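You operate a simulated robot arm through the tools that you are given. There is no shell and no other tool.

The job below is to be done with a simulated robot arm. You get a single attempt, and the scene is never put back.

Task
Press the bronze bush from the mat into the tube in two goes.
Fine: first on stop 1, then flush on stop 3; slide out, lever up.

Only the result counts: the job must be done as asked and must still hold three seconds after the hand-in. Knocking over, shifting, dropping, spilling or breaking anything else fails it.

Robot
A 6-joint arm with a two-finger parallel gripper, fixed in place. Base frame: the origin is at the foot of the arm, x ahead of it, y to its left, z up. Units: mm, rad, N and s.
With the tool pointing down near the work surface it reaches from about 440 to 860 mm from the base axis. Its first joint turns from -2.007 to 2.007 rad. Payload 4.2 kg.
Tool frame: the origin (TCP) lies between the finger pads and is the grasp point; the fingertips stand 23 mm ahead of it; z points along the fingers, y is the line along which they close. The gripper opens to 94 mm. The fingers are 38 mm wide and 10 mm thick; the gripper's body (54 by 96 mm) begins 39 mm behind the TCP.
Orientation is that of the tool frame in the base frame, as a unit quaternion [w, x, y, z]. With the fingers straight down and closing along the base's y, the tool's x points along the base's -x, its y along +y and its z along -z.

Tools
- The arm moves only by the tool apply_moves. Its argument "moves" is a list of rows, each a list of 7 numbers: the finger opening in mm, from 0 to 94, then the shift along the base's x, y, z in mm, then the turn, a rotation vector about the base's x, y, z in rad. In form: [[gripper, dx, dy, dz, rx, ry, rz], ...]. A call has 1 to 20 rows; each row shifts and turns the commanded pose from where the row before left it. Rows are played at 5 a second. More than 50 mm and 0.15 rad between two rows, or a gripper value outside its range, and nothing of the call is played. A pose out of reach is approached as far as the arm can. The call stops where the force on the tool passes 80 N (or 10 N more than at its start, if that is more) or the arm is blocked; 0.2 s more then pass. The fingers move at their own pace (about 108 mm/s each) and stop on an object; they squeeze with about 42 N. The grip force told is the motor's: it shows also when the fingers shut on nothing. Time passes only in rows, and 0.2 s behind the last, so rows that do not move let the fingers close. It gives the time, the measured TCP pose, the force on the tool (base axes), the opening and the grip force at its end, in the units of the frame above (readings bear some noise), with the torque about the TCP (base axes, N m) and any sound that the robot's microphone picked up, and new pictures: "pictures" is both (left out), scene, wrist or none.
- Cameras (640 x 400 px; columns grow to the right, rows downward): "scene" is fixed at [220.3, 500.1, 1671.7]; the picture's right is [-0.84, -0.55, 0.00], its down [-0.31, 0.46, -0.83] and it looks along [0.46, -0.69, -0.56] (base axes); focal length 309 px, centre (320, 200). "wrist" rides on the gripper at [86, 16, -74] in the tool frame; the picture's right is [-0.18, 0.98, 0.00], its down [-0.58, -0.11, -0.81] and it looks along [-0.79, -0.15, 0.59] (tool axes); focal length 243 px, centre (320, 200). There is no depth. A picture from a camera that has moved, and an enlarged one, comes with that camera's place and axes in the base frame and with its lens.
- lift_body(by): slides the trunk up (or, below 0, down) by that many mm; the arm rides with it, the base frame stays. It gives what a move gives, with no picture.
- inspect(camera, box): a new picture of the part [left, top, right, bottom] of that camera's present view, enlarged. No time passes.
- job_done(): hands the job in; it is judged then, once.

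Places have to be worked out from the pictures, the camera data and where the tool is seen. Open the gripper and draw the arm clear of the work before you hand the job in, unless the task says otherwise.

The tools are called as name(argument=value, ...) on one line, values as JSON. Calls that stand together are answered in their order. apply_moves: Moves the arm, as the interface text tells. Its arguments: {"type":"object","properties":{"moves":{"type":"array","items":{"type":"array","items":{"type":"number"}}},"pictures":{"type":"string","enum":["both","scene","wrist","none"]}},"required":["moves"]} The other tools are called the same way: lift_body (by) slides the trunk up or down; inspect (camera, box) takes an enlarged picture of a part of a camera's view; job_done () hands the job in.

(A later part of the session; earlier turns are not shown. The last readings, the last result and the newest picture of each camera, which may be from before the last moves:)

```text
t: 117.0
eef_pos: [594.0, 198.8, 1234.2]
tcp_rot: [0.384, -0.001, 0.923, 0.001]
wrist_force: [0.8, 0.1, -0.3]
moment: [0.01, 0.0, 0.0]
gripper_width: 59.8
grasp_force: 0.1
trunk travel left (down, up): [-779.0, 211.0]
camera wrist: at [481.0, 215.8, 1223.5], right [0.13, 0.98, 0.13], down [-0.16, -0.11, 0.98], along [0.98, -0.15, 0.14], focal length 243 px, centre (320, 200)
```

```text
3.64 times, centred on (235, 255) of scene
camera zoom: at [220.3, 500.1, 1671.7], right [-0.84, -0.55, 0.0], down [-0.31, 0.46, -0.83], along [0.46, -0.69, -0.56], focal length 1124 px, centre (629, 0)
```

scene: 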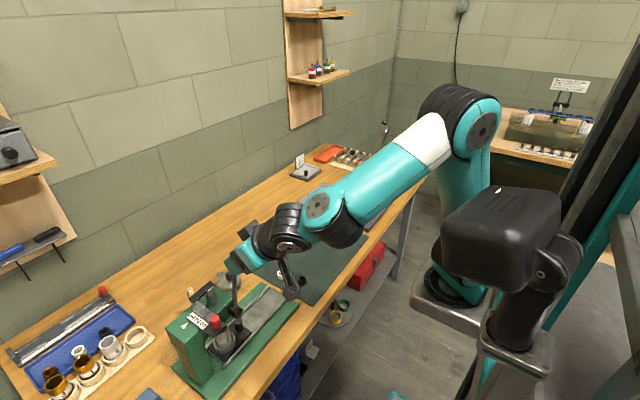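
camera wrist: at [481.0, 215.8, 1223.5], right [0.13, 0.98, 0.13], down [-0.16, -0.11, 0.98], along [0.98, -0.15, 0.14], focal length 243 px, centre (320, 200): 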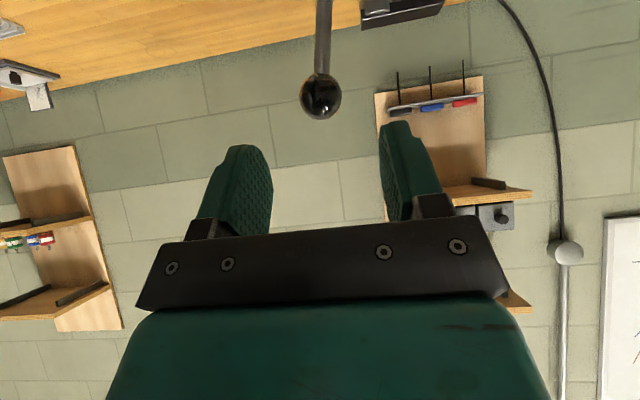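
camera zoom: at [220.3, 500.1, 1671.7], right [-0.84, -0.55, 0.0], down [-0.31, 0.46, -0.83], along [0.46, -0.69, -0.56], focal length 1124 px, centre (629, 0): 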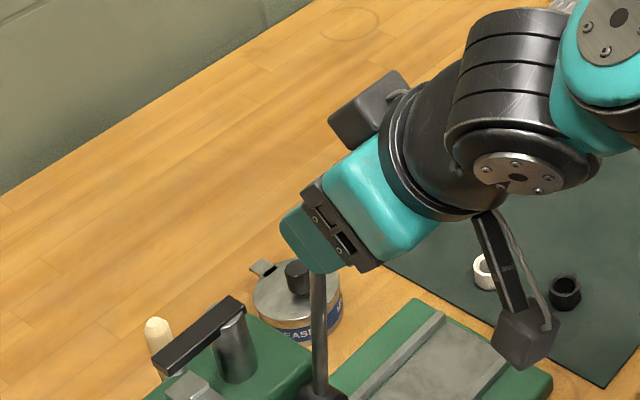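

The ball is straight ahead: 74 mm in front of the TCP on the tool axis, at about (646,200,1180). I advance 66 mm along the axis with the fingers open.

apply_moves(moves=[[60, 12, 0.3, -12, 0, 0, 0], [60, 12, 0, -12, 0, 0, 0], [60, 12, 0, -12, 0, 0, 0], [60, 10.5, 0, -10.5, 0, 0, 0], [60, 0, 0, 0, 0, 0, 0]], pictures="wrist")

inspect(camera="wrist", box=[240, 80, 400, 240])

inspect(camera="scene", box=[180, 230, 280, 320])

```text
t: 118.2
eef_pos: [640.5, 200.3, 1186.0]
tcp_rot: [0.384, 0.0, 0.923, 0.0]
wrist_force: [-0.1, 0.8, 0.0]
moment: [0.0, -0.02, 0.0]
gripper_width: 60.1
grasp_force: 0.0
trunk travel left (down, up): [-779.0, 211.0]
camera wrist: at [527.4, 217.5, 1176.7], right [0.13, 0.98, 0.13], down [-0.16, -0.11, 0.98], along [0.98, -0.15, 0.14], focal length 243 px, centre (320, 200)
```

wrist: 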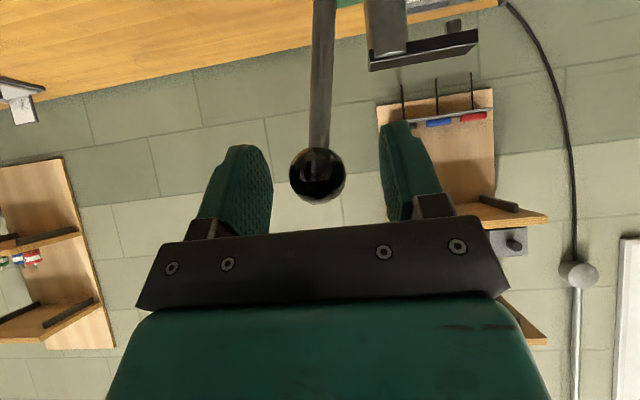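

```text
2.50 times, centred on (320, 160) of wrist
camera zoom: at [527.4, 217.5, 1176.7], right [0.13, 0.98, 0.13], down [-0.16, -0.11, 0.98], along [0.98, -0.15, 0.14], focal length 606 px, centre (320, 300)
```

zoom: 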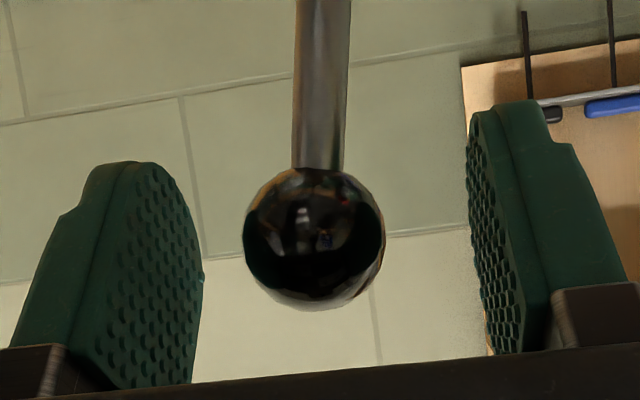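

```text
4.44 times, centred on (230, 275) of scene
camera zoom: at [220.3, 500.1, 1671.7], right [-0.84, -0.55, 0.0], down [-0.31, 0.46, -0.83], along [0.46, -0.69, -0.56], focal length 1374 px, centre (720, -133)
```

zoom: 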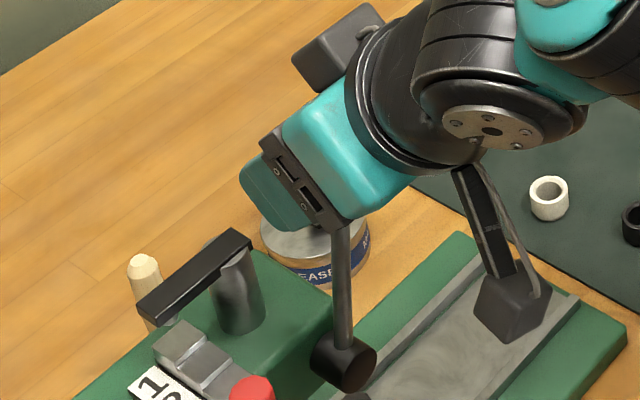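

The ball is between the fingers, 6 mm ahead of the TCP. I close loosely to 31 mm around the 28 mm ball.

apply_moves(moves=[[45, 0, -0.8, 0, 0, 0, 0], [35, 0, 0, 0, 0, 0, 0], [30, 0, 0, 0, 0, 0, 0], [30, 0, 0, 0, 0, 0, 0]], pictures="wrist")

inspect(camera="wrist", box=[240, 80, 400, 240])

```text
t: 119.2
eef_pos: [640.8, 200.2, 1186.5]
tcp_rot: [0.384, 0.0, 0.923, 0.0]
wrist_force: [-0.4, -0.3, 0.3]
moment: [0.01, 0.02, -0.01]
gripper_width: 30.1
grasp_force: 0.1
trunk travel left (down, up): [-779.0, 211.0]
camera wrist: at [527.2, 216.8, 1176.7], right [0.13, 0.98, 0.13], down [-0.16, -0.11, 0.98], along [0.98, -0.15, 0.14], focal length 243 px, centre (320, 200)
```

wrist: 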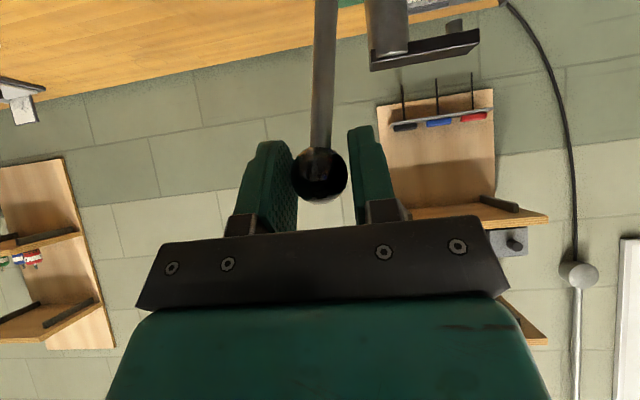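

```text
2.50 times, centred on (320, 160) of wrist
camera zoom: at [527.2, 216.8, 1176.7], right [0.13, 0.98, 0.13], down [-0.16, -0.11, 0.98], along [0.98, -0.15, 0.14], focal length 606 px, centre (320, 300)
```

zoom: 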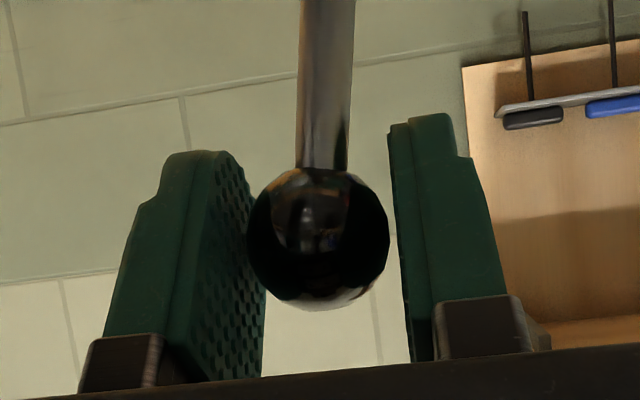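

The ball is loosely captured (30.1 mm, no force). I test the direction with a small swing of 0.05 rad towards -y about the hub axis.

apply_moves(moves=[[30, 0, -3.4, -0.7, 0.025, 0, 0], [30, 0, -3.4, -0.8, 0.025, 0, 0], [30, 0, 0, 0, 0, 0, 0]], pictures="wrist")

inspect(camera="scene", box=[180, 230, 280, 320])

inspect(camera="wrist", box=[240, 80, 400, 240])

```text
t: 120.0
eef_pos: [640.5, 193.4, 1184.3]
tcp_rot: [0.383, 0.01, 0.923, 0.023]
wrist_force: [-0.8, 0.5, 0.1]
moment: [0.03, -0.01, 0.01]
gripper_width: 29.8
grasp_force: 0.1
trunk travel left (down, up): [-779.0, 211.0]
camera wrist: at [527.0, 210.8, 1176.1], right [0.13, 0.98, 0.18], down [-0.16, -0.16, 0.97], along [0.98, -0.16, 0.14], focal length 243 px, centre (320, 200)
```

wrist: 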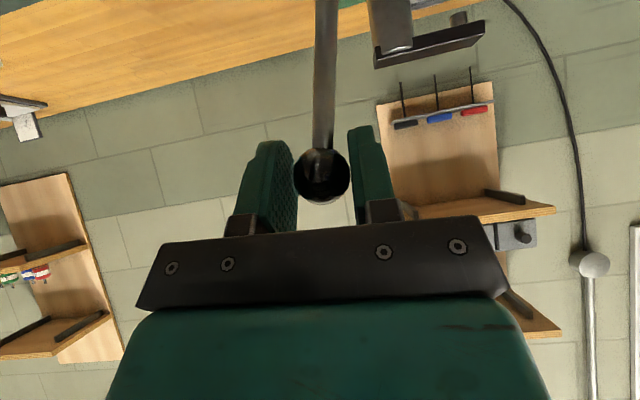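

```text
4.44 times, centred on (230, 275) of scene
camera zoom: at [220.3, 500.1, 1671.7], right [-0.84, -0.55, 0.0], down [-0.31, 0.46, -0.83], along [0.46, -0.69, -0.56], focal length 1374 px, centre (720, -133)
```

zoom: 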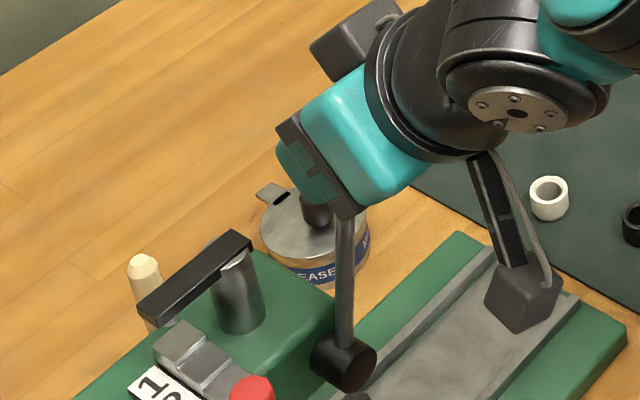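

```text
2.50 times, centred on (320, 160) of wrist
camera zoom: at [527.0, 210.8, 1176.1], right [0.13, 0.98, 0.18], down [-0.16, -0.16, 0.97], along [0.98, -0.16, 0.14], focal length 606 px, centre (320, 300)
```

zoom: 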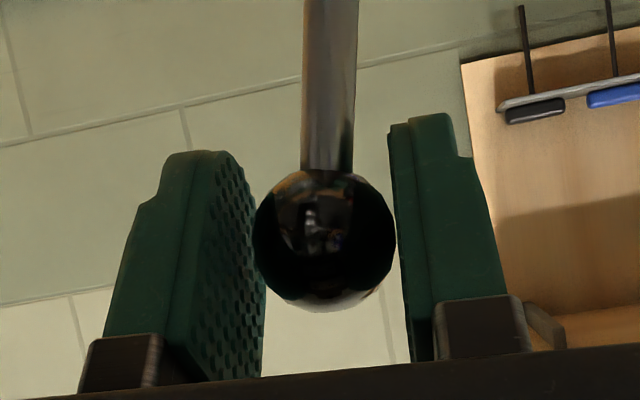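

The lever follows freely. I continue the swing by another 0.1 rad.

apply_moves(moves=[[30, 0, -3.4, -0.9, 0.025, 0, 0], [30, 0, -3.35, -1.0, 0.025, 0, 0], [30, 0, -3.35, -1.1, 0.025, 0, 0], [30, 0, -3.3, -1.1, 0.025, 0, 0], [30, 0, 0, 0, 0, 0, 0]], pictures="wrist")

inspect(camera="wrist", box=[240, 80, 400, 240])

inspect(camera="scene", box=[170, 240, 280, 340])

```text
t: 121.2
eef_pos: [640.1, 180.6, 1181.0]
tcp_rot: [0.382, 0.029, 0.921, 0.069]
wrist_force: [-0.8, 0.5, 0.2]
moment: [0.0, 0.01, 0.0]
gripper_width: 30.0
grasp_force: 0.1
trunk travel left (down, up): [-779.0, 211.0]
camera wrist: at [527.1, 197.8, 1173.2], right [0.13, 0.95, 0.28], down [-0.16, -0.25, 0.95], along [0.98, -0.17, 0.12], focal length 243 px, centre (320, 200)
```

wrist: 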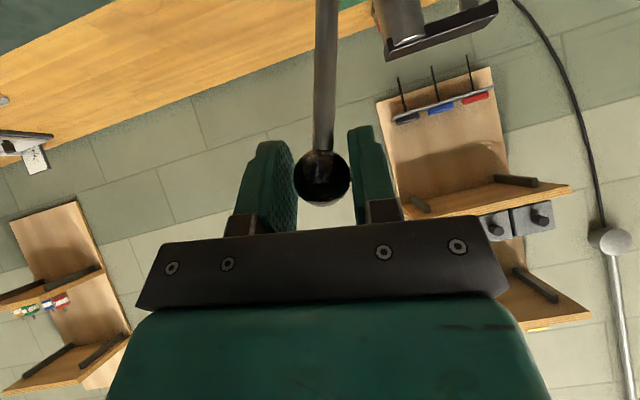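

```text
2.50 times, centred on (320, 160) of wrist
camera zoom: at [527.1, 197.8, 1173.2], right [0.13, 0.95, 0.28], down [-0.16, -0.25, 0.95], along [0.98, -0.17, 0.12], focal length 606 px, centre (320, 300)
```

zoom: 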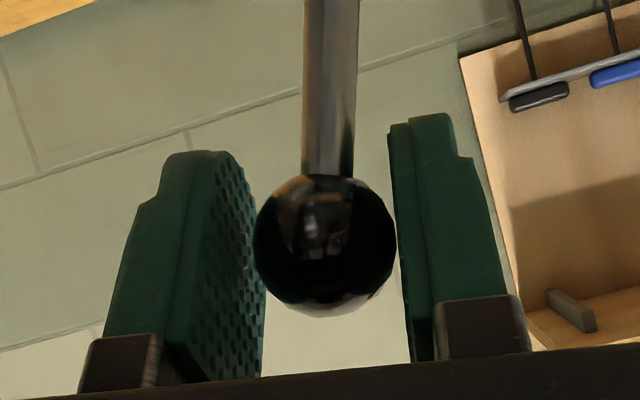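

```text
4.00 times, centred on (225, 290) of scene
camera zoom: at [220.3, 500.1, 1671.7], right [-0.84, -0.55, 0.0], down [-0.31, 0.46, -0.83], along [0.46, -0.69, -0.56], focal length 1236 px, centre (700, -160)
```

zoom: 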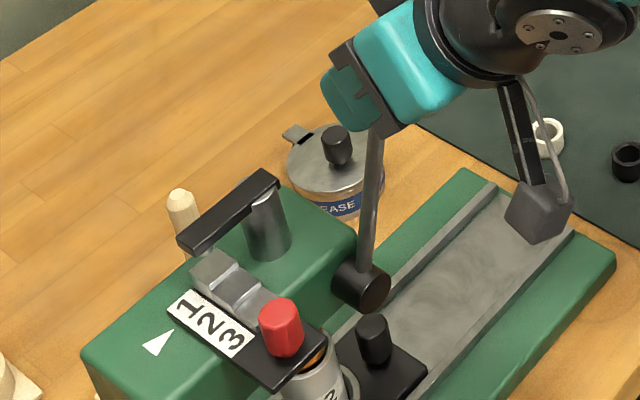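

apply_moves(moves=[[30, 0, -6.54, -2.52, 0.05, 0, 0], [30, 0, -6.4, -2.84, 0.05, 0, 0], [30, 0, -6.25, -3.16, 0.05, 0, 0], [30, 0, 0, 0, 0, 0, 0]], pictures="wrist")

inspect(camera="wrist", box=[240, 80, 400, 240])

inspect(camera="scene", box=[170, 240, 280, 340])

```text
t: 122.2
eef_pos: [641.2, 160.4, 1172.2]
tcp_rot: [0.378, 0.057, 0.913, 0.138]
wrist_force: [-0.3, 0.3, -0.3]
moment: [0.01, -0.03, -0.03]
gripper_width: 29.9
grasp_force: 0.1
trunk travel left (down, up): [-779.0, 211.0]
camera wrist: at [527.0, 180.4, 1167.4], right [0.13, 0.9, 0.42], down [-0.16, -0.39, 0.9], along [0.98, -0.18, 0.09], focal length 243 px, centre (320, 200)
```

wrist: 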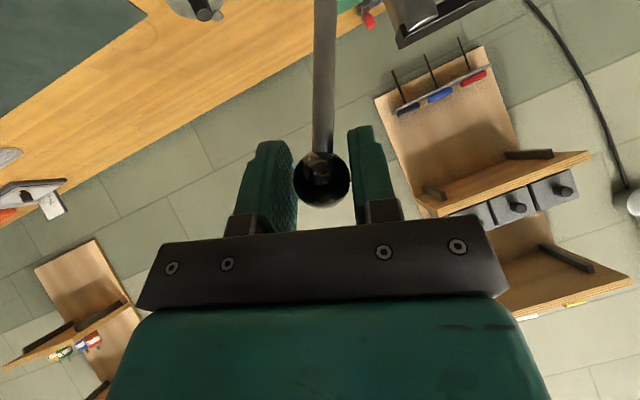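

```text
2.50 times, centred on (320, 160) of wrist
camera zoom: at [527.0, 180.4, 1167.4], right [0.13, 0.9, 0.42], down [-0.16, -0.39, 0.9], along [0.98, -0.18, 0.09], focal length 606 px, centre (320, 300)
```

zoom: 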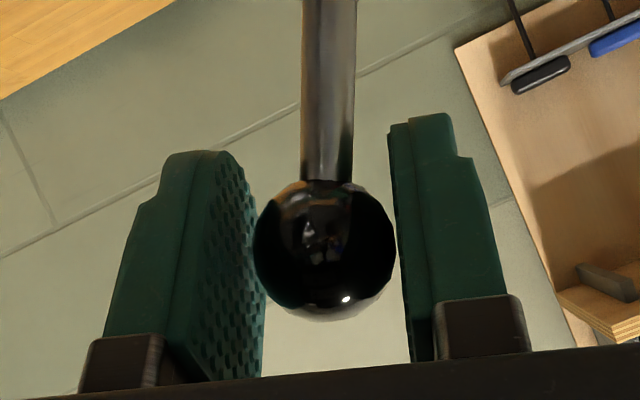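

```text
4.00 times, centred on (225, 290) of scene
camera zoom: at [220.3, 500.1, 1671.7], right [-0.84, -0.55, 0.0], down [-0.31, 0.46, -0.83], along [0.46, -0.69, -0.56], focal length 1236 px, centre (700, -160)
```

zoom: 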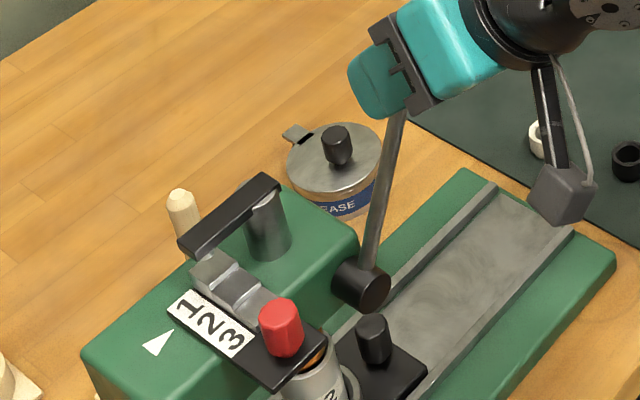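

inspect(camera="scene", box=[180, 280, 240, 335])

```text
7.27 times, centred on (210, 308) of scene
camera zoom: at [220.3, 500.1, 1671.7], right [-0.84, -0.55, 0.0], down [-0.31, 0.46, -0.83], along [0.46, -0.69, -0.56], focal length 2248 px, centre (1120, -582)
```

zoom: 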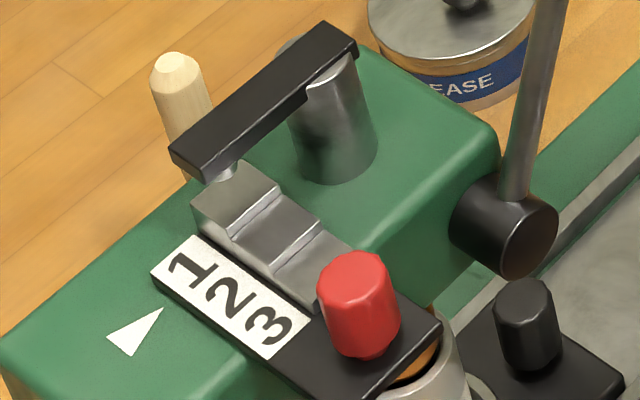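

The ram has come down about 4 mm so far. I continue the swing in small steps, now expecting contact with the bush.

apply_moves(moves=[[30, 0, -3.05, -1.73, 0.025, 0, 0], [30, 0, -3.05, -1.73, 0.025, 0, 0], [30, 0, -2.95, -1.88, 0.025, 0, 0], [30, 0, -2.95, -1.89, 0.025, 0, 0], [30, 0, 0, 0, 0, 0, 0]], pictures="wrist")

inspect(camera="scene", box=[180, 280, 240, 335])

inspect(camera="wrist", box=[240, 80, 400, 240])

```text
t: 123.5
eef_pos: [641.6, 150.1, 1167.6]
tcp_rot: [0.376, 0.076, 0.905, 0.183]
wrist_force: [0.2, 4.0, 0.7]
moment: [0.0, 0.03, 0.01]
gripper_width: 31.6
grasp_force: 1.8
trunk travel left (down, up): [-779.0, 211.0]
camera wrist: at [527.6, 169.2, 1163.1], right [0.13, 0.85, 0.5], down [-0.16, -0.48, 0.86], along [0.98, -0.19, 0.07], focal length 243 px, centre (320, 200)
```

wrist: 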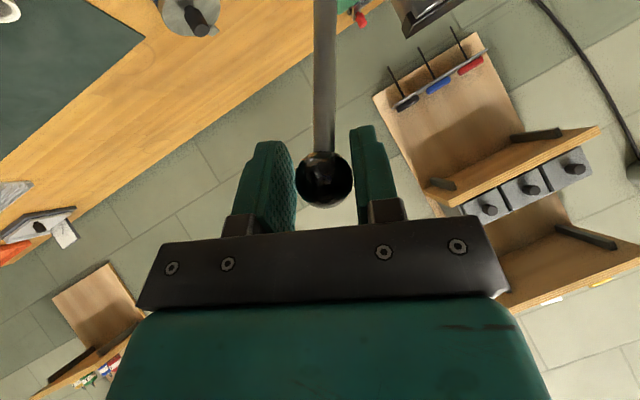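

```text
7.27 times, centred on (210, 308) of scene
camera zoom: at [220.3, 500.1, 1671.7], right [-0.84, -0.55, 0.0], down [-0.31, 0.46, -0.83], along [0.46, -0.69, -0.56], focal length 2248 px, centre (1120, -582)
```

zoom: 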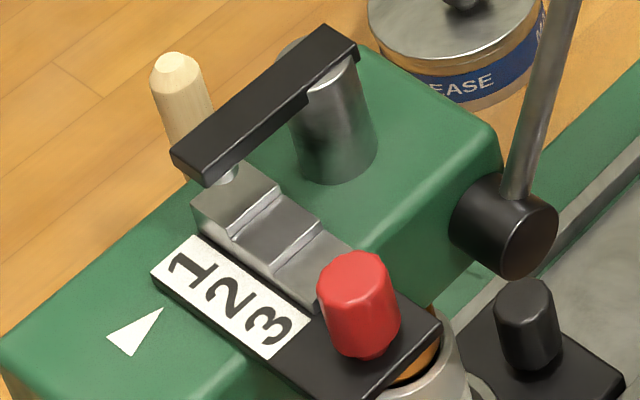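

```text
2.50 times, centred on (320, 160) of wrist
camera zoom: at [527.6, 169.2, 1163.1], right [0.13, 0.85, 0.5], down [-0.16, -0.48, 0.86], along [0.98, -0.19, 0.07], focal length 606 px, centre (320, 300)
```

zoom: 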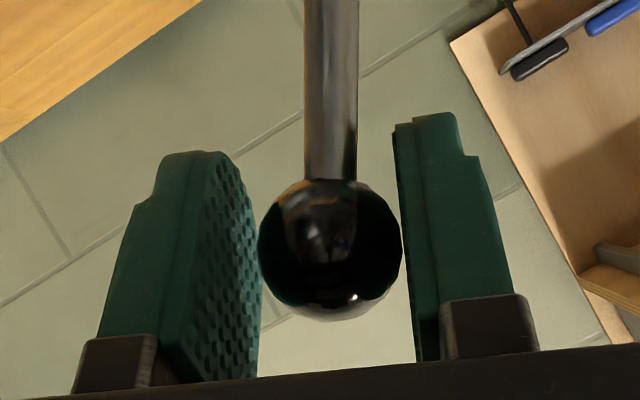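

Load is starting (the finger was pushed open slightly, 4 N). I close firmly on the ball for a solid hold and continue in small steps.

apply_moves(moves=[[20, 0, 0, 0, 0, 0, 0], [20, 0, 0, 0, 0, 0, 0], [20, 0, -2.86, -2.03, 0.025, 0, 0], [20, 0, 0, 0, 0, 0, 0]], pictures="wrist")

inspect(camera="scene", box=[180, 280, 240, 335])

inspect(camera="wrist", box=[240, 80, 400, 240])

```text
t: 124.5
eef_pos: [641.7, 147.7, 1164.3]
tcp_rot: [0.376, 0.081, 0.902, 0.195]
wrist_force: [2.5, 3.4, 7.9]
moment: [0.1, 0.2, 0.14]
gripper_width: 26.9
grasp_force: 45.0
trunk travel left (down, up): [-779.0, 211.0]
camera wrist: at [527.7, 166.6, 1161.4], right [0.13, 0.84, 0.52], down [-0.16, -0.5, 0.85], along [0.98, -0.2, 0.07], focal length 243 px, centre (320, 200)
```

wrist: 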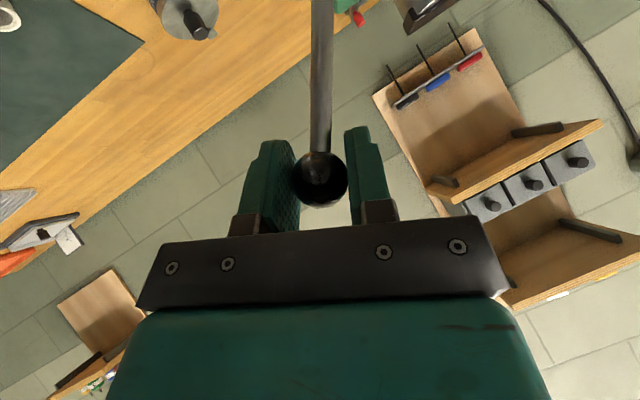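

```text
7.27 times, centred on (210, 308) of scene
camera zoom: at [220.3, 500.1, 1671.7], right [-0.84, -0.55, 0.0], down [-0.31, 0.46, -0.83], along [0.46, -0.69, -0.56], focal length 2248 px, centre (1120, -582)
```

zoom: 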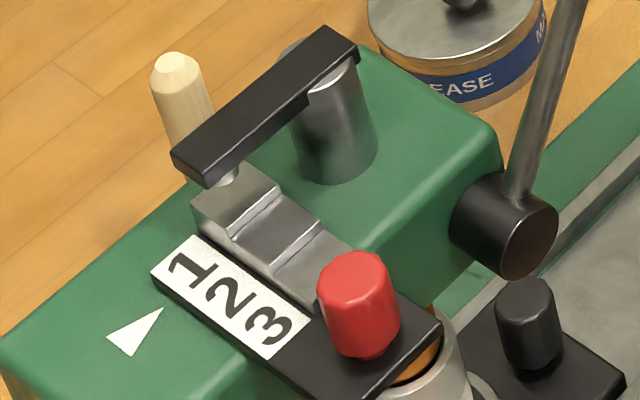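

```text
2.50 times, centred on (320, 160) of wrist
camera zoom: at [527.7, 166.6, 1161.4], right [0.13, 0.84, 0.52], down [-0.16, -0.5, 0.85], along [0.98, -0.2, 0.07], focal length 606 px, centre (320, 300)
```

zoom: 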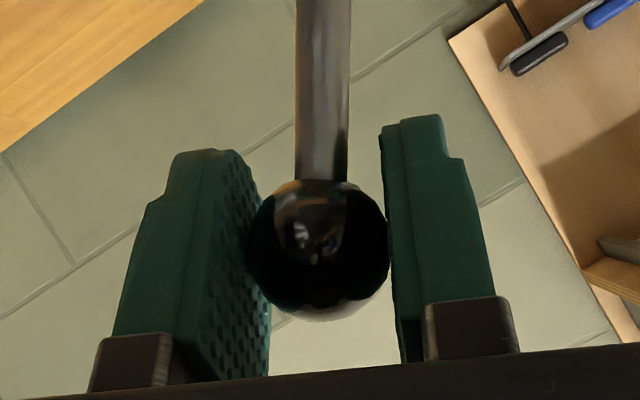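

apply_moves(moves=[[20, 0, -2.85, -2.03, 0.025, 0, 0], [20, 0, -2.75, -2.16, 0.025, 0, 0], [20, 0, 0, 0, 0, 0, 0]], pictures="wrist")

inspect(camera="scene", box=[180, 280, 240, 335])

inspect(camera="wrist", box=[240, 80, 400, 240])

```text
t: 125.2
eef_pos: [641.2, 140.9, 1160.9]
tcp_rot: [0.373, 0.09, 0.897, 0.217]
wrist_force: [7.6, 7.1, 2.9]
moment: [0.05, -0.53, -0.22]
gripper_width: 27.1
grasp_force: 44.8
trunk travel left (down, up): [-779.0, 211.0]
camera wrist: at [527.6, 160.9, 1158.8], right [0.13, 0.81, 0.57], down [-0.16, -0.55, 0.82], along [0.98, -0.2, 0.06], focal length 243 px, centre (320, 200)
```

wrist: 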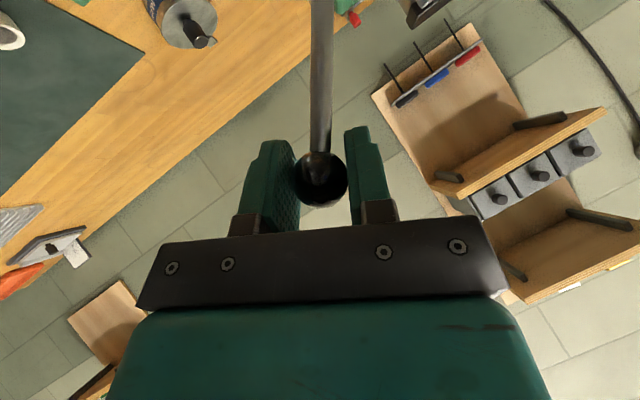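

```text
7.27 times, centred on (210, 308) of scene
camera zoom: at [220.3, 500.1, 1671.7], right [-0.84, -0.55, 0.0], down [-0.31, 0.46, -0.83], along [0.46, -0.69, -0.56], focal length 2248 px, centre (1120, -582)
```

zoom: 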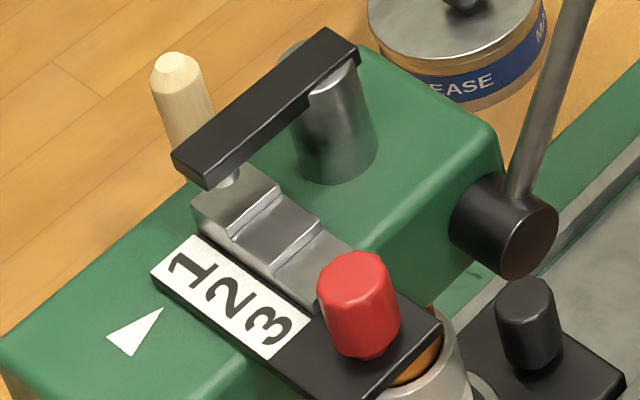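

```text
2.50 times, centred on (320, 160) of wrist
camera zoom: at [527.6, 160.9, 1158.8], right [0.13, 0.81, 0.57], down [-0.16, -0.55, 0.82], along [0.98, -0.2, 0.06], focal length 606 px, centre (320, 300)
```

zoom: 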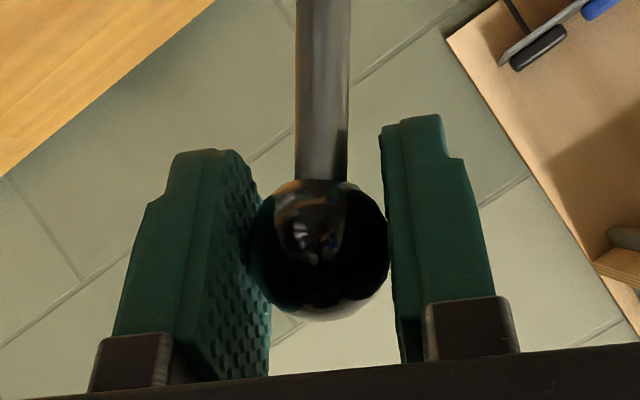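

The opposing force is only about 7 N. I continue three more small steps.

apply_moves(moves=[[20, 0, -2.71, -2.2, 0.025, 0, 0], [20, 0, -2.68, -2.27, 0.025, 0, 0], [20, 0, -2.61, -2.34, 0.025, 0, 0], [20, 0, 0, 0, 0, 0, 0]], pictures="wrist")

inspect(camera="scene", box=[180, 280, 240, 335])

```text
t: 126.2
eef_pos: [641.2, 132.5, 1153.5]
tcp_rot: [0.369, 0.105, 0.889, 0.25]
wrist_force: [1.7, 1.6, 10.7]
moment: [0.19, -0.32, -0.1]
gripper_width: 27.4
grasp_force: 44.8
trunk travel left (down, up): [-779.0, 211.0]
camera wrist: at [527.6, 152.2, 1153.4], right [0.13, 0.77, 0.62], down [-0.16, -0.61, 0.78], along [0.98, -0.2, 0.05], focal length 243 px, centre (320, 200)
```

wrist: 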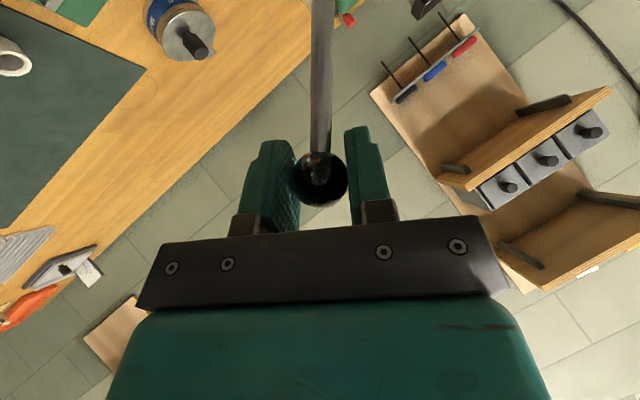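

```text
7.27 times, centred on (210, 308) of scene
camera zoom: at [220.3, 500.1, 1671.7], right [-0.84, -0.55, 0.0], down [-0.31, 0.46, -0.83], along [0.46, -0.69, -0.56], focal length 2248 px, centre (1120, -582)
```

zoom: 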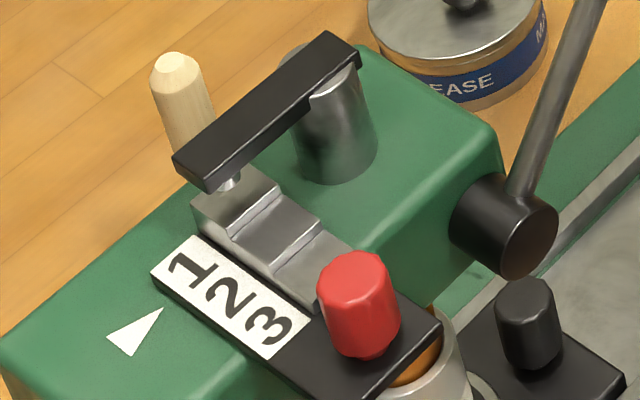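

apply_moves(moves=[[20, 0, -2.55, -2.4, 0.025, 0, 0], [20, 0, -2.49, -2.46, 0.025, 0, 0], [20, 0, -2.42, -2.52, 0.025, 0, 0], [20, 0, 0, 0, 0, 0, 0]], pictures="wrist")

inspect(camera="scene", box=[180, 280, 240, 335])

inspect(camera="wrist", box=[240, 80, 400, 240])

```text
t: 127.2
eef_pos: [641.7, 125.1, 1145.3]
tcp_rot: [0.367, 0.119, 0.878, 0.283]
wrist_force: [0.7, -15.2, 26.2]
moment: [0.09, -0.14, -0.15]
gripper_width: 27.1
grasp_force: 44.9
trunk travel left (down, up): [-779.0, 211.0]
camera wrist: at [527.6, 144.0, 1146.4], right [0.13, 0.72, 0.68], down [-0.17, -0.66, 0.73], along [0.98, -0.21, 0.03], focal length 243 px, centre (320, 200)
```

wrist: 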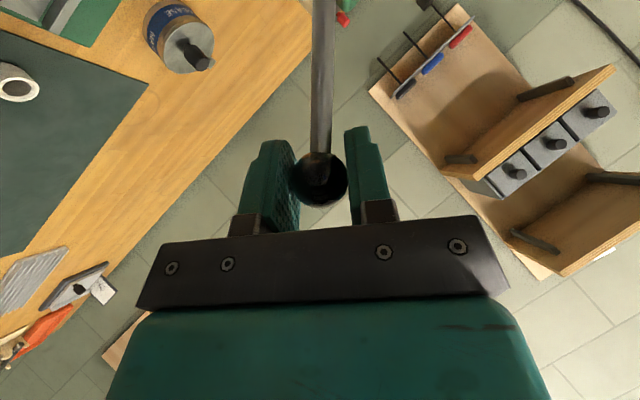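

```text
7.27 times, centred on (210, 308) of scene
camera zoom: at [220.3, 500.1, 1671.7], right [-0.84, -0.55, 0.0], down [-0.31, 0.46, -0.83], along [0.46, -0.69, -0.56], focal length 2248 px, centre (1120, -582)
```

zoom: 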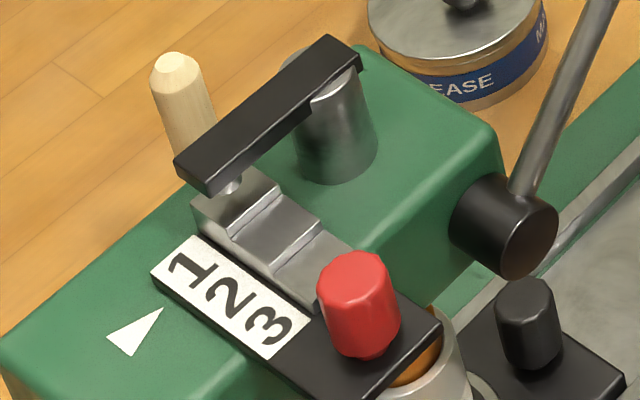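

```text
2.50 times, centred on (320, 160) of wrist
camera zoom: at [527.6, 144.0, 1146.4], right [0.13, 0.72, 0.68], down [-0.17, -0.66, 0.73], along [0.98, -0.21, 0.03], focal length 606 px, centre (320, 300)
```

zoom: 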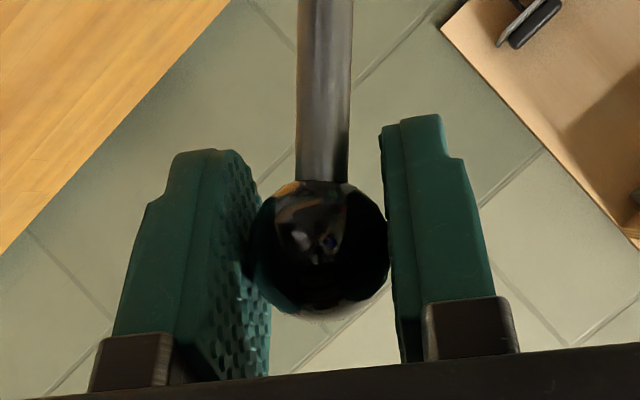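

The radial force shows my hub centre was off; refitted, the hub is at y≈221.8, z≈1049. I correct the pose by (-0.95,+2.9), and zoom in on the foot above step 1.

apply_moves(moves=[[20, 0, -0.95, 2.9, 0, 0, 0], [20, 0, 0, 0, 0, 0, 0]], pictures="none")

inspect(camera="scene", box=[196, 296, 220, 314])

inspect(camera="scene", box=[216, 318, 252, 345])

```text
t: 127.8
eef_pos: [640.4, 125.7, 1146.8]
tcp_rot: [0.364, 0.117, 0.88, 0.283]
wrist_force: [9.0, -3.8, 6.3]
moment: [-0.29, -0.59, -0.43]
gripper_width: 27.3
grasp_force: 44.8
trunk travel left (down, up): [-779.0, 211.0]
```

```text
16.00 times, centred on (208, 305) of scene
camera zoom: at [220.3, 500.1, 1671.7], right [-0.84, -0.55, 0.0], down [-0.31, 0.46, -0.83], along [0.46, -0.69, -0.56], focal length 4945 px, centre (2112, -1480)
```

zoom: 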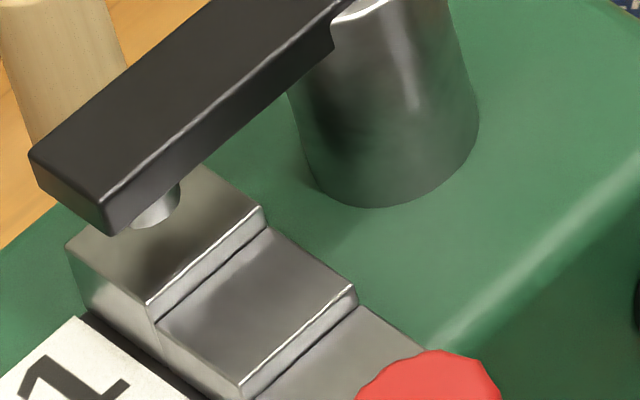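

```text
14.81 times, centred on (234, 332) of scene
camera zoom: at [220.3, 500.1, 1671.7], right [-0.84, -0.55, 0.0], down [-0.31, 0.46, -0.83], along [0.46, -0.69, -0.56], focal length 4578 px, centre (1594, -1748)
```

zoom: 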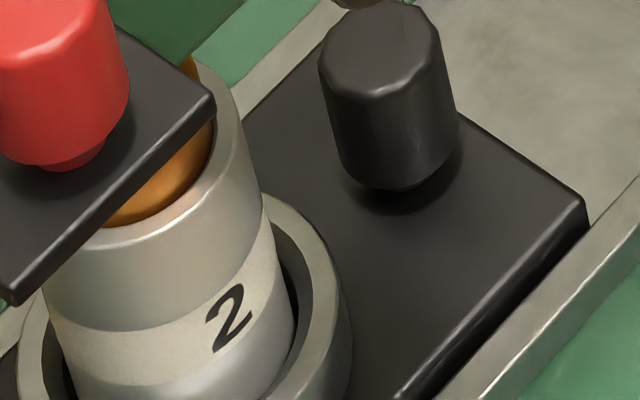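

The foot is still well above step 1, so there is more stroke to go. I continue the swing with the refitted arc, four small steps at a time.

apply_moves(moves=[[20, 0, -2.44, -2.48, 0.025, 0, 0], [20, 0, -2.38, -2.54, 0.025, 0, 0], [20, 0, -2.31, -2.6, 0.025, 0, 0], [20, 0, -2.24, -2.66, 0.025, 0, 0], [20, 0, 0, 0, 0, 0, 0]], pictures="none")

inspect(camera="scene", box=[196, 296, 220, 314])

inspect(camera="wrist", box=[240, 80, 400, 240])

```text
t: 129.1
eef_pos: [641.6, 117.4, 1136.4]
tcp_rot: [0.358, 0.137, 0.864, 0.327]
wrist_force: [13.2, 8.3, 3.0]
moment: [0.14, -0.05, 0.07]
gripper_width: 26.9
grasp_force: 45.3
trunk travel left (down, up): [-779.0, 211.0]
```

```text
16.00 times, centred on (208, 305) of scene
camera zoom: at [220.3, 500.1, 1671.7], right [-0.84, -0.55, 0.0], down [-0.31, 0.46, -0.83], along [0.46, -0.69, -0.56], focal length 4945 px, centre (2112, -1480)
```

zoom: 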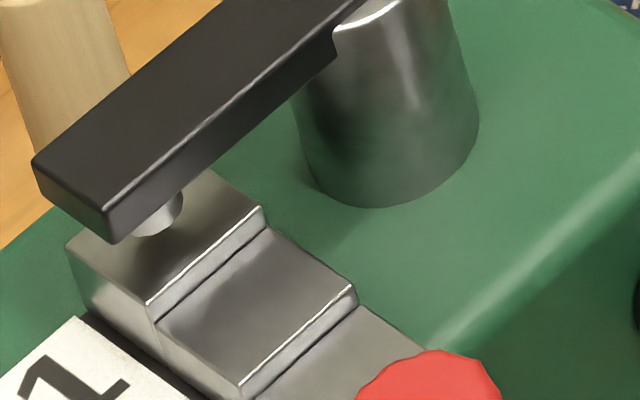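

```text
2.50 times, centred on (320, 160) of wrist
camera zoom: at [527.4, 135.3, 1139.8], right [0.13, 0.65, 0.75], down [-0.16, -0.73, 0.66], along [0.98, -0.21, 0.01], focal length 606 px, centre (320, 300)
```

zoom: 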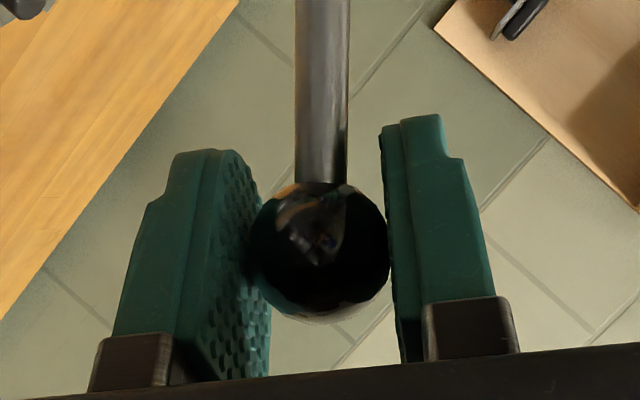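

apply_moves(moves=[[20, 0.4, -2.17, -2.73, 0.025, 0, 0], [20, 0.3, -2.11, -2.75, 0.025, 0, 0], [20, 0, -2.04, -2.83, 0.025, 0, 0], [20, 0, -1.97, -2.88, 0.025, 0, 0], [20, 0, 0, 0, 0, 0, 0]], pictures="none")

inspect(camera="scene", box=[196, 296, 220, 314])

inspect(camera="wrist", box=[240, 80, 400, 240])

```text
t: 130.2
eef_pos: [641.4, 107.2, 1126.0]
tcp_rot: [0.35, 0.152, 0.847, 0.371]
wrist_force: [2.8, 14.0, -1.8]
moment: [0.01, 0.16, 0.24]
gripper_width: 27.0
grasp_force: 44.6
trunk travel left (down, up): [-779.0, 211.0]
```

```text
16.00 times, centred on (208, 305) of scene
camera zoom: at [220.3, 500.1, 1671.7], right [-0.84, -0.55, 0.0], down [-0.31, 0.46, -0.83], along [0.46, -0.69, -0.56], focal length 4945 px, centre (2112, -1480)
```

zoom: 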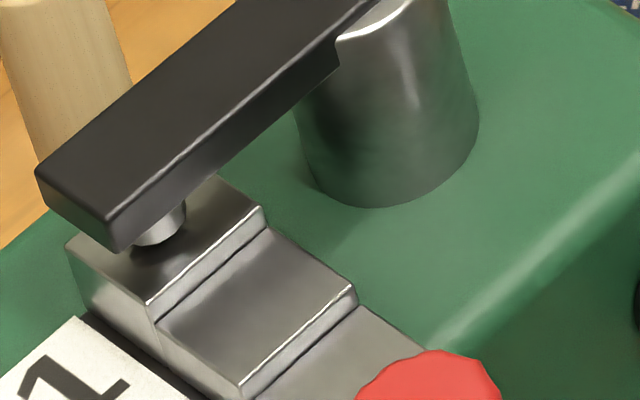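

```text
2.50 times, centred on (320, 160) of wrist
camera zoom: at [527.4, 126.1, 1130.9], right [0.13, 0.57, 0.81], down [-0.16, -0.79, 0.59], along [0.98, -0.2, -0.01], focal length 606 px, centre (320, 300)
```

zoom: 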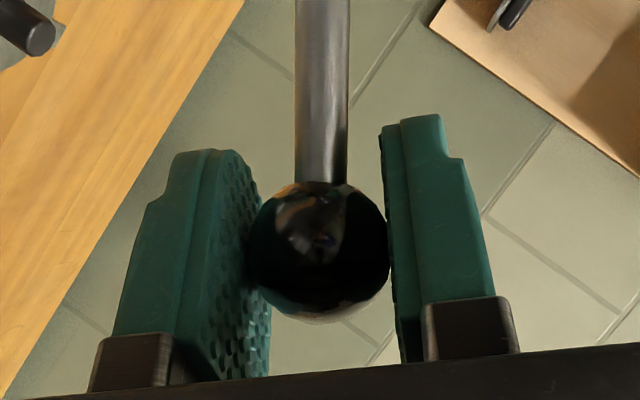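

The foot is now close above step 1 (its shadow nearly touches). I continue with single small steps, watching for the force rise.

apply_moves(moves=[[20, 0, -1.2, -3.4, 0.025, 0, 0], [20, 0, -1.7, -3.1, 0.025, 0, 0], [20, 0, 0, 0, 0, 0, 0]], pictures="none")

inspect(camera="scene", box=[196, 296, 220, 314])

```text
t: 131.1
eef_pos: [641.6, 103.3, 1119.5]
tcp_rot: [0.348, 0.162, 0.837, 0.391]
wrist_force: [-2.3, 8.0, 4.0]
moment: [0.17, 0.36, 0.39]
gripper_width: 27.0
grasp_force: 44.9
trunk travel left (down, up): [-779.0, 211.0]
```

```text
16.00 times, centred on (208, 305) of scene
camera zoom: at [220.3, 500.1, 1671.7], right [-0.84, -0.55, 0.0], down [-0.31, 0.46, -0.83], along [0.46, -0.69, -0.56], focal length 4945 px, centre (2112, -1480)
```

zoom: 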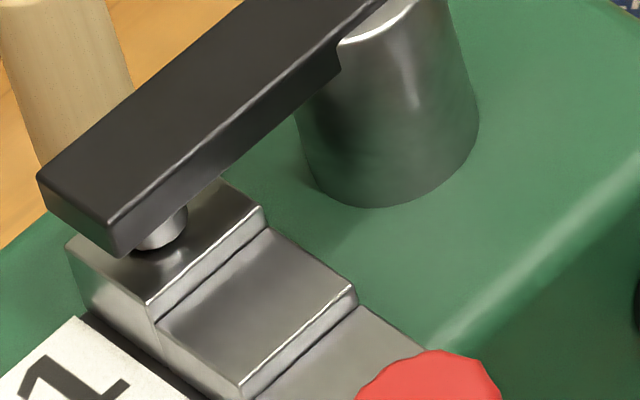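

apply_moves(moves=[[20, 0, -1.74, -3.01, 0.025, 0, 0], [20, 0, -1.66, -3.03, 0.025, 0, 0], [20, 0, 0, 0, 0, 0, 0]], pictures="none")

inspect(camera="scene", box=[196, 296, 220, 314])

```text
t: 131.8
eef_pos: [641.0, 101.1, 1113.8]
tcp_rot: [0.344, 0.171, 0.826, 0.412]
wrist_force: [-7.3, -3.6, 10.4]
moment: [0.05, 0.44, 0.49]
gripper_width: 27.1
grasp_force: 45.0
trunk travel left (down, up): [-779.0, 211.0]
```

```text
16.00 times, centred on (208, 305) of scene
camera zoom: at [220.3, 500.1, 1671.7], right [-0.84, -0.55, 0.0], down [-0.31, 0.46, -0.83], along [0.46, -0.69, -0.56], focal length 4945 px, centre (2112, -1480)
```

zoom: 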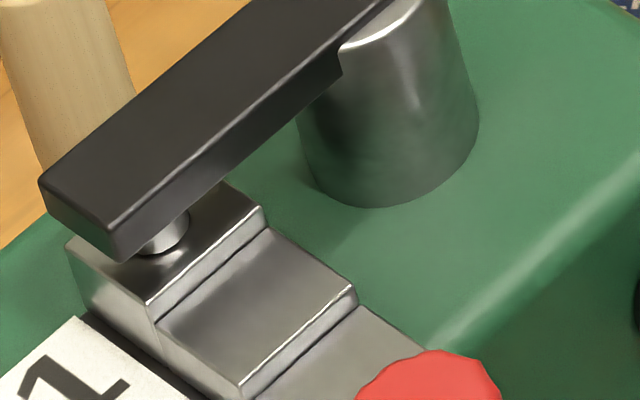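

apply_moves(moves=[[20, -0.4, -1.58, -3.08, 0.025, 0, 0], [20, -0.3, -1.54, -3.14, 0.025, 0, 0], [20, 0, 0, 0, 0, 0, 0]], pictures="wrist")

inspect(camera="scene", box=[196, 296, 220, 314])

inspect(camera="scene", box=[180, 250, 300, 350])

```text
t: 132.7
eef_pos: [641.6, 97.8, 1107.3]
tcp_rot: [0.34, 0.179, 0.815, 0.433]
wrist_force: [7.5, 2.7, 15.6]
moment: [0.04, 0.2, 0.37]
gripper_width: 27.1
grasp_force: 45.2
trunk travel left (down, up): [-779.0, 211.0]
camera wrist: at [527.5, 115.1, 1115.3], right [0.13, 0.44, 0.89], down [-0.16, -0.87, 0.46], along [0.98, -0.2, -0.04], focal length 243 px, centre (320, 200)
```

wrist: 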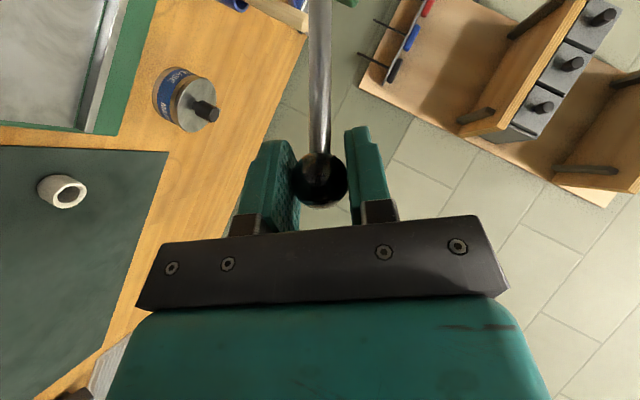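

```text
16.00 times, centred on (208, 305) of scene
camera zoom: at [220.3, 500.1, 1671.7], right [-0.84, -0.55, 0.0], down [-0.31, 0.46, -0.83], along [0.46, -0.69, -0.56], focal length 4945 px, centre (2112, -1480)
```

zoom: 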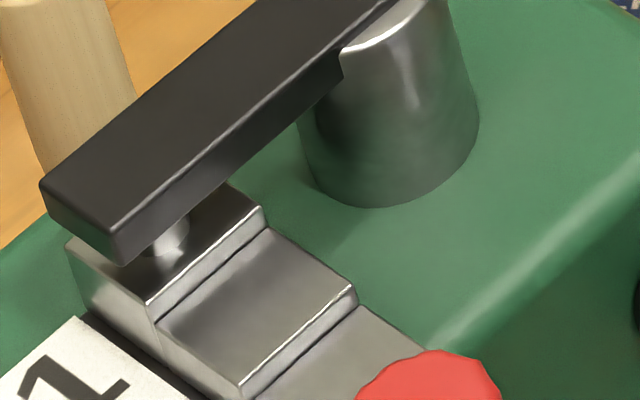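

```text
4.00 times, centred on (240, 300) of scene
camera zoom: at [220.3, 500.1, 1671.7], right [-0.84, -0.55, 0.0], down [-0.31, 0.46, -0.83], along [0.46, -0.69, -0.56], focal length 1236 px, centre (640, -200)
```

zoom: 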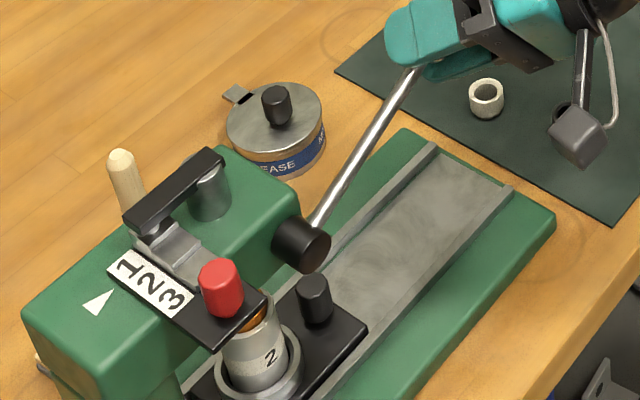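

The force is rising (15 N tangential) and the foot looks to be on the step. I press slightly further to confirm the hard stop.

apply_moves(moves=[[20, -0.3, -0.74, -1.58, 0.0125, 0, 0], [20, -0.3, -0.73, -1.59, 0.0125, 0, 0], [20, 0, 0, 0, 0, 0, 0]], pictures="wrist")

inspect(camera="scene", box=[196, 296, 220, 314])

```text
t: 133.4
eef_pos: [641.7, 97.2, 1104.9]
tcp_rot: [0.339, 0.184, 0.809, 0.443]
wrist_force: [19.2, 8.5, 33.0]
moment: [0.3, -0.01, -0.04]
gripper_width: 27.2
grasp_force: 45.3
trunk travel left (down, up): [-779.0, 211.0]
camera wrist: at [527.4, 113.9, 1113.1], right [0.13, 0.42, 0.9], down [-0.17, -0.89, 0.44], along [0.98, -0.2, -0.04], focal length 243 px, centre (320, 200)
```

wrist: 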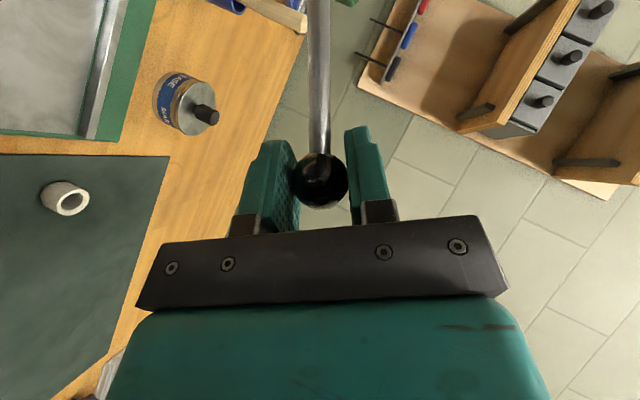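

```text
16.00 times, centred on (208, 305) of scene
camera zoom: at [220.3, 500.1, 1671.7], right [-0.84, -0.55, 0.0], down [-0.31, 0.46, -0.83], along [0.46, -0.69, -0.56], focal length 4945 px, centre (2112, -1480)
```

zoom: 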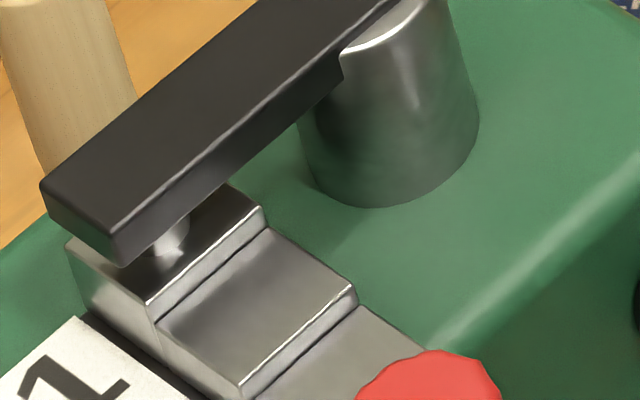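

The force climbed to 34 N with the foot not moving any further: the first press is on the hard stop 1. Now I swing the lever back up along the same arc.

apply_moves(moves=[[20, 0.2, 2.98, 6.33, -0.05, 0, 0], [20, 0.2, 3.24, 6.11, -0.05, 0, 0], [20, 0.2, 3.58, 5.99, -0.05, 0, 0], [20, 0, 3.85, 5.79, -0.05, 0, 0], [20, 0, 4.15, 5.58, -0.05, 0, 0], [20, 0, 4.41, 5.39, -0.05, 0, 0], [20, 0, 0, 0, 0, 0, 0]], pictures="wrist")

inspect(camera="scene", box=[180, 250, 300, 350])

```text
t: 135.1
eef_pos: [640.7, 119.7, 1138.9]
tcp_rot: [0.359, 0.131, 0.868, 0.317]
wrist_force: [-2.1, -3.6, -1.4]
moment: [-0.33, 0.13, -0.01]
gripper_width: 27.0
grasp_force: 44.6
trunk travel left (down, up): [-779.0, 211.0]
camera wrist: at [526.9, 137.5, 1141.4], right [0.13, 0.67, 0.73], down [-0.16, -0.71, 0.68], along [0.98, -0.2, 0.01], focal length 243 px, centre (320, 200)
```

wrist: 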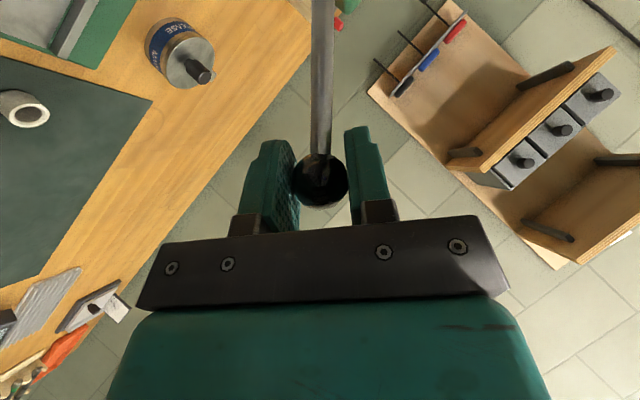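

```text
4.00 times, centred on (240, 300) of scene
camera zoom: at [220.3, 500.1, 1671.7], right [-0.84, -0.55, 0.0], down [-0.31, 0.46, -0.83], along [0.46, -0.69, -0.56], focal length 1236 px, centre (640, -200)
```

zoom: 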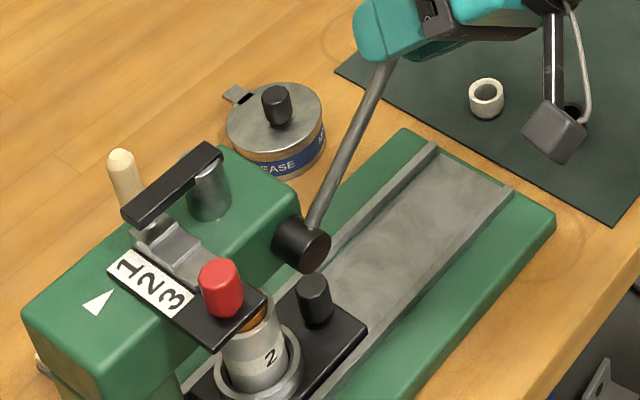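

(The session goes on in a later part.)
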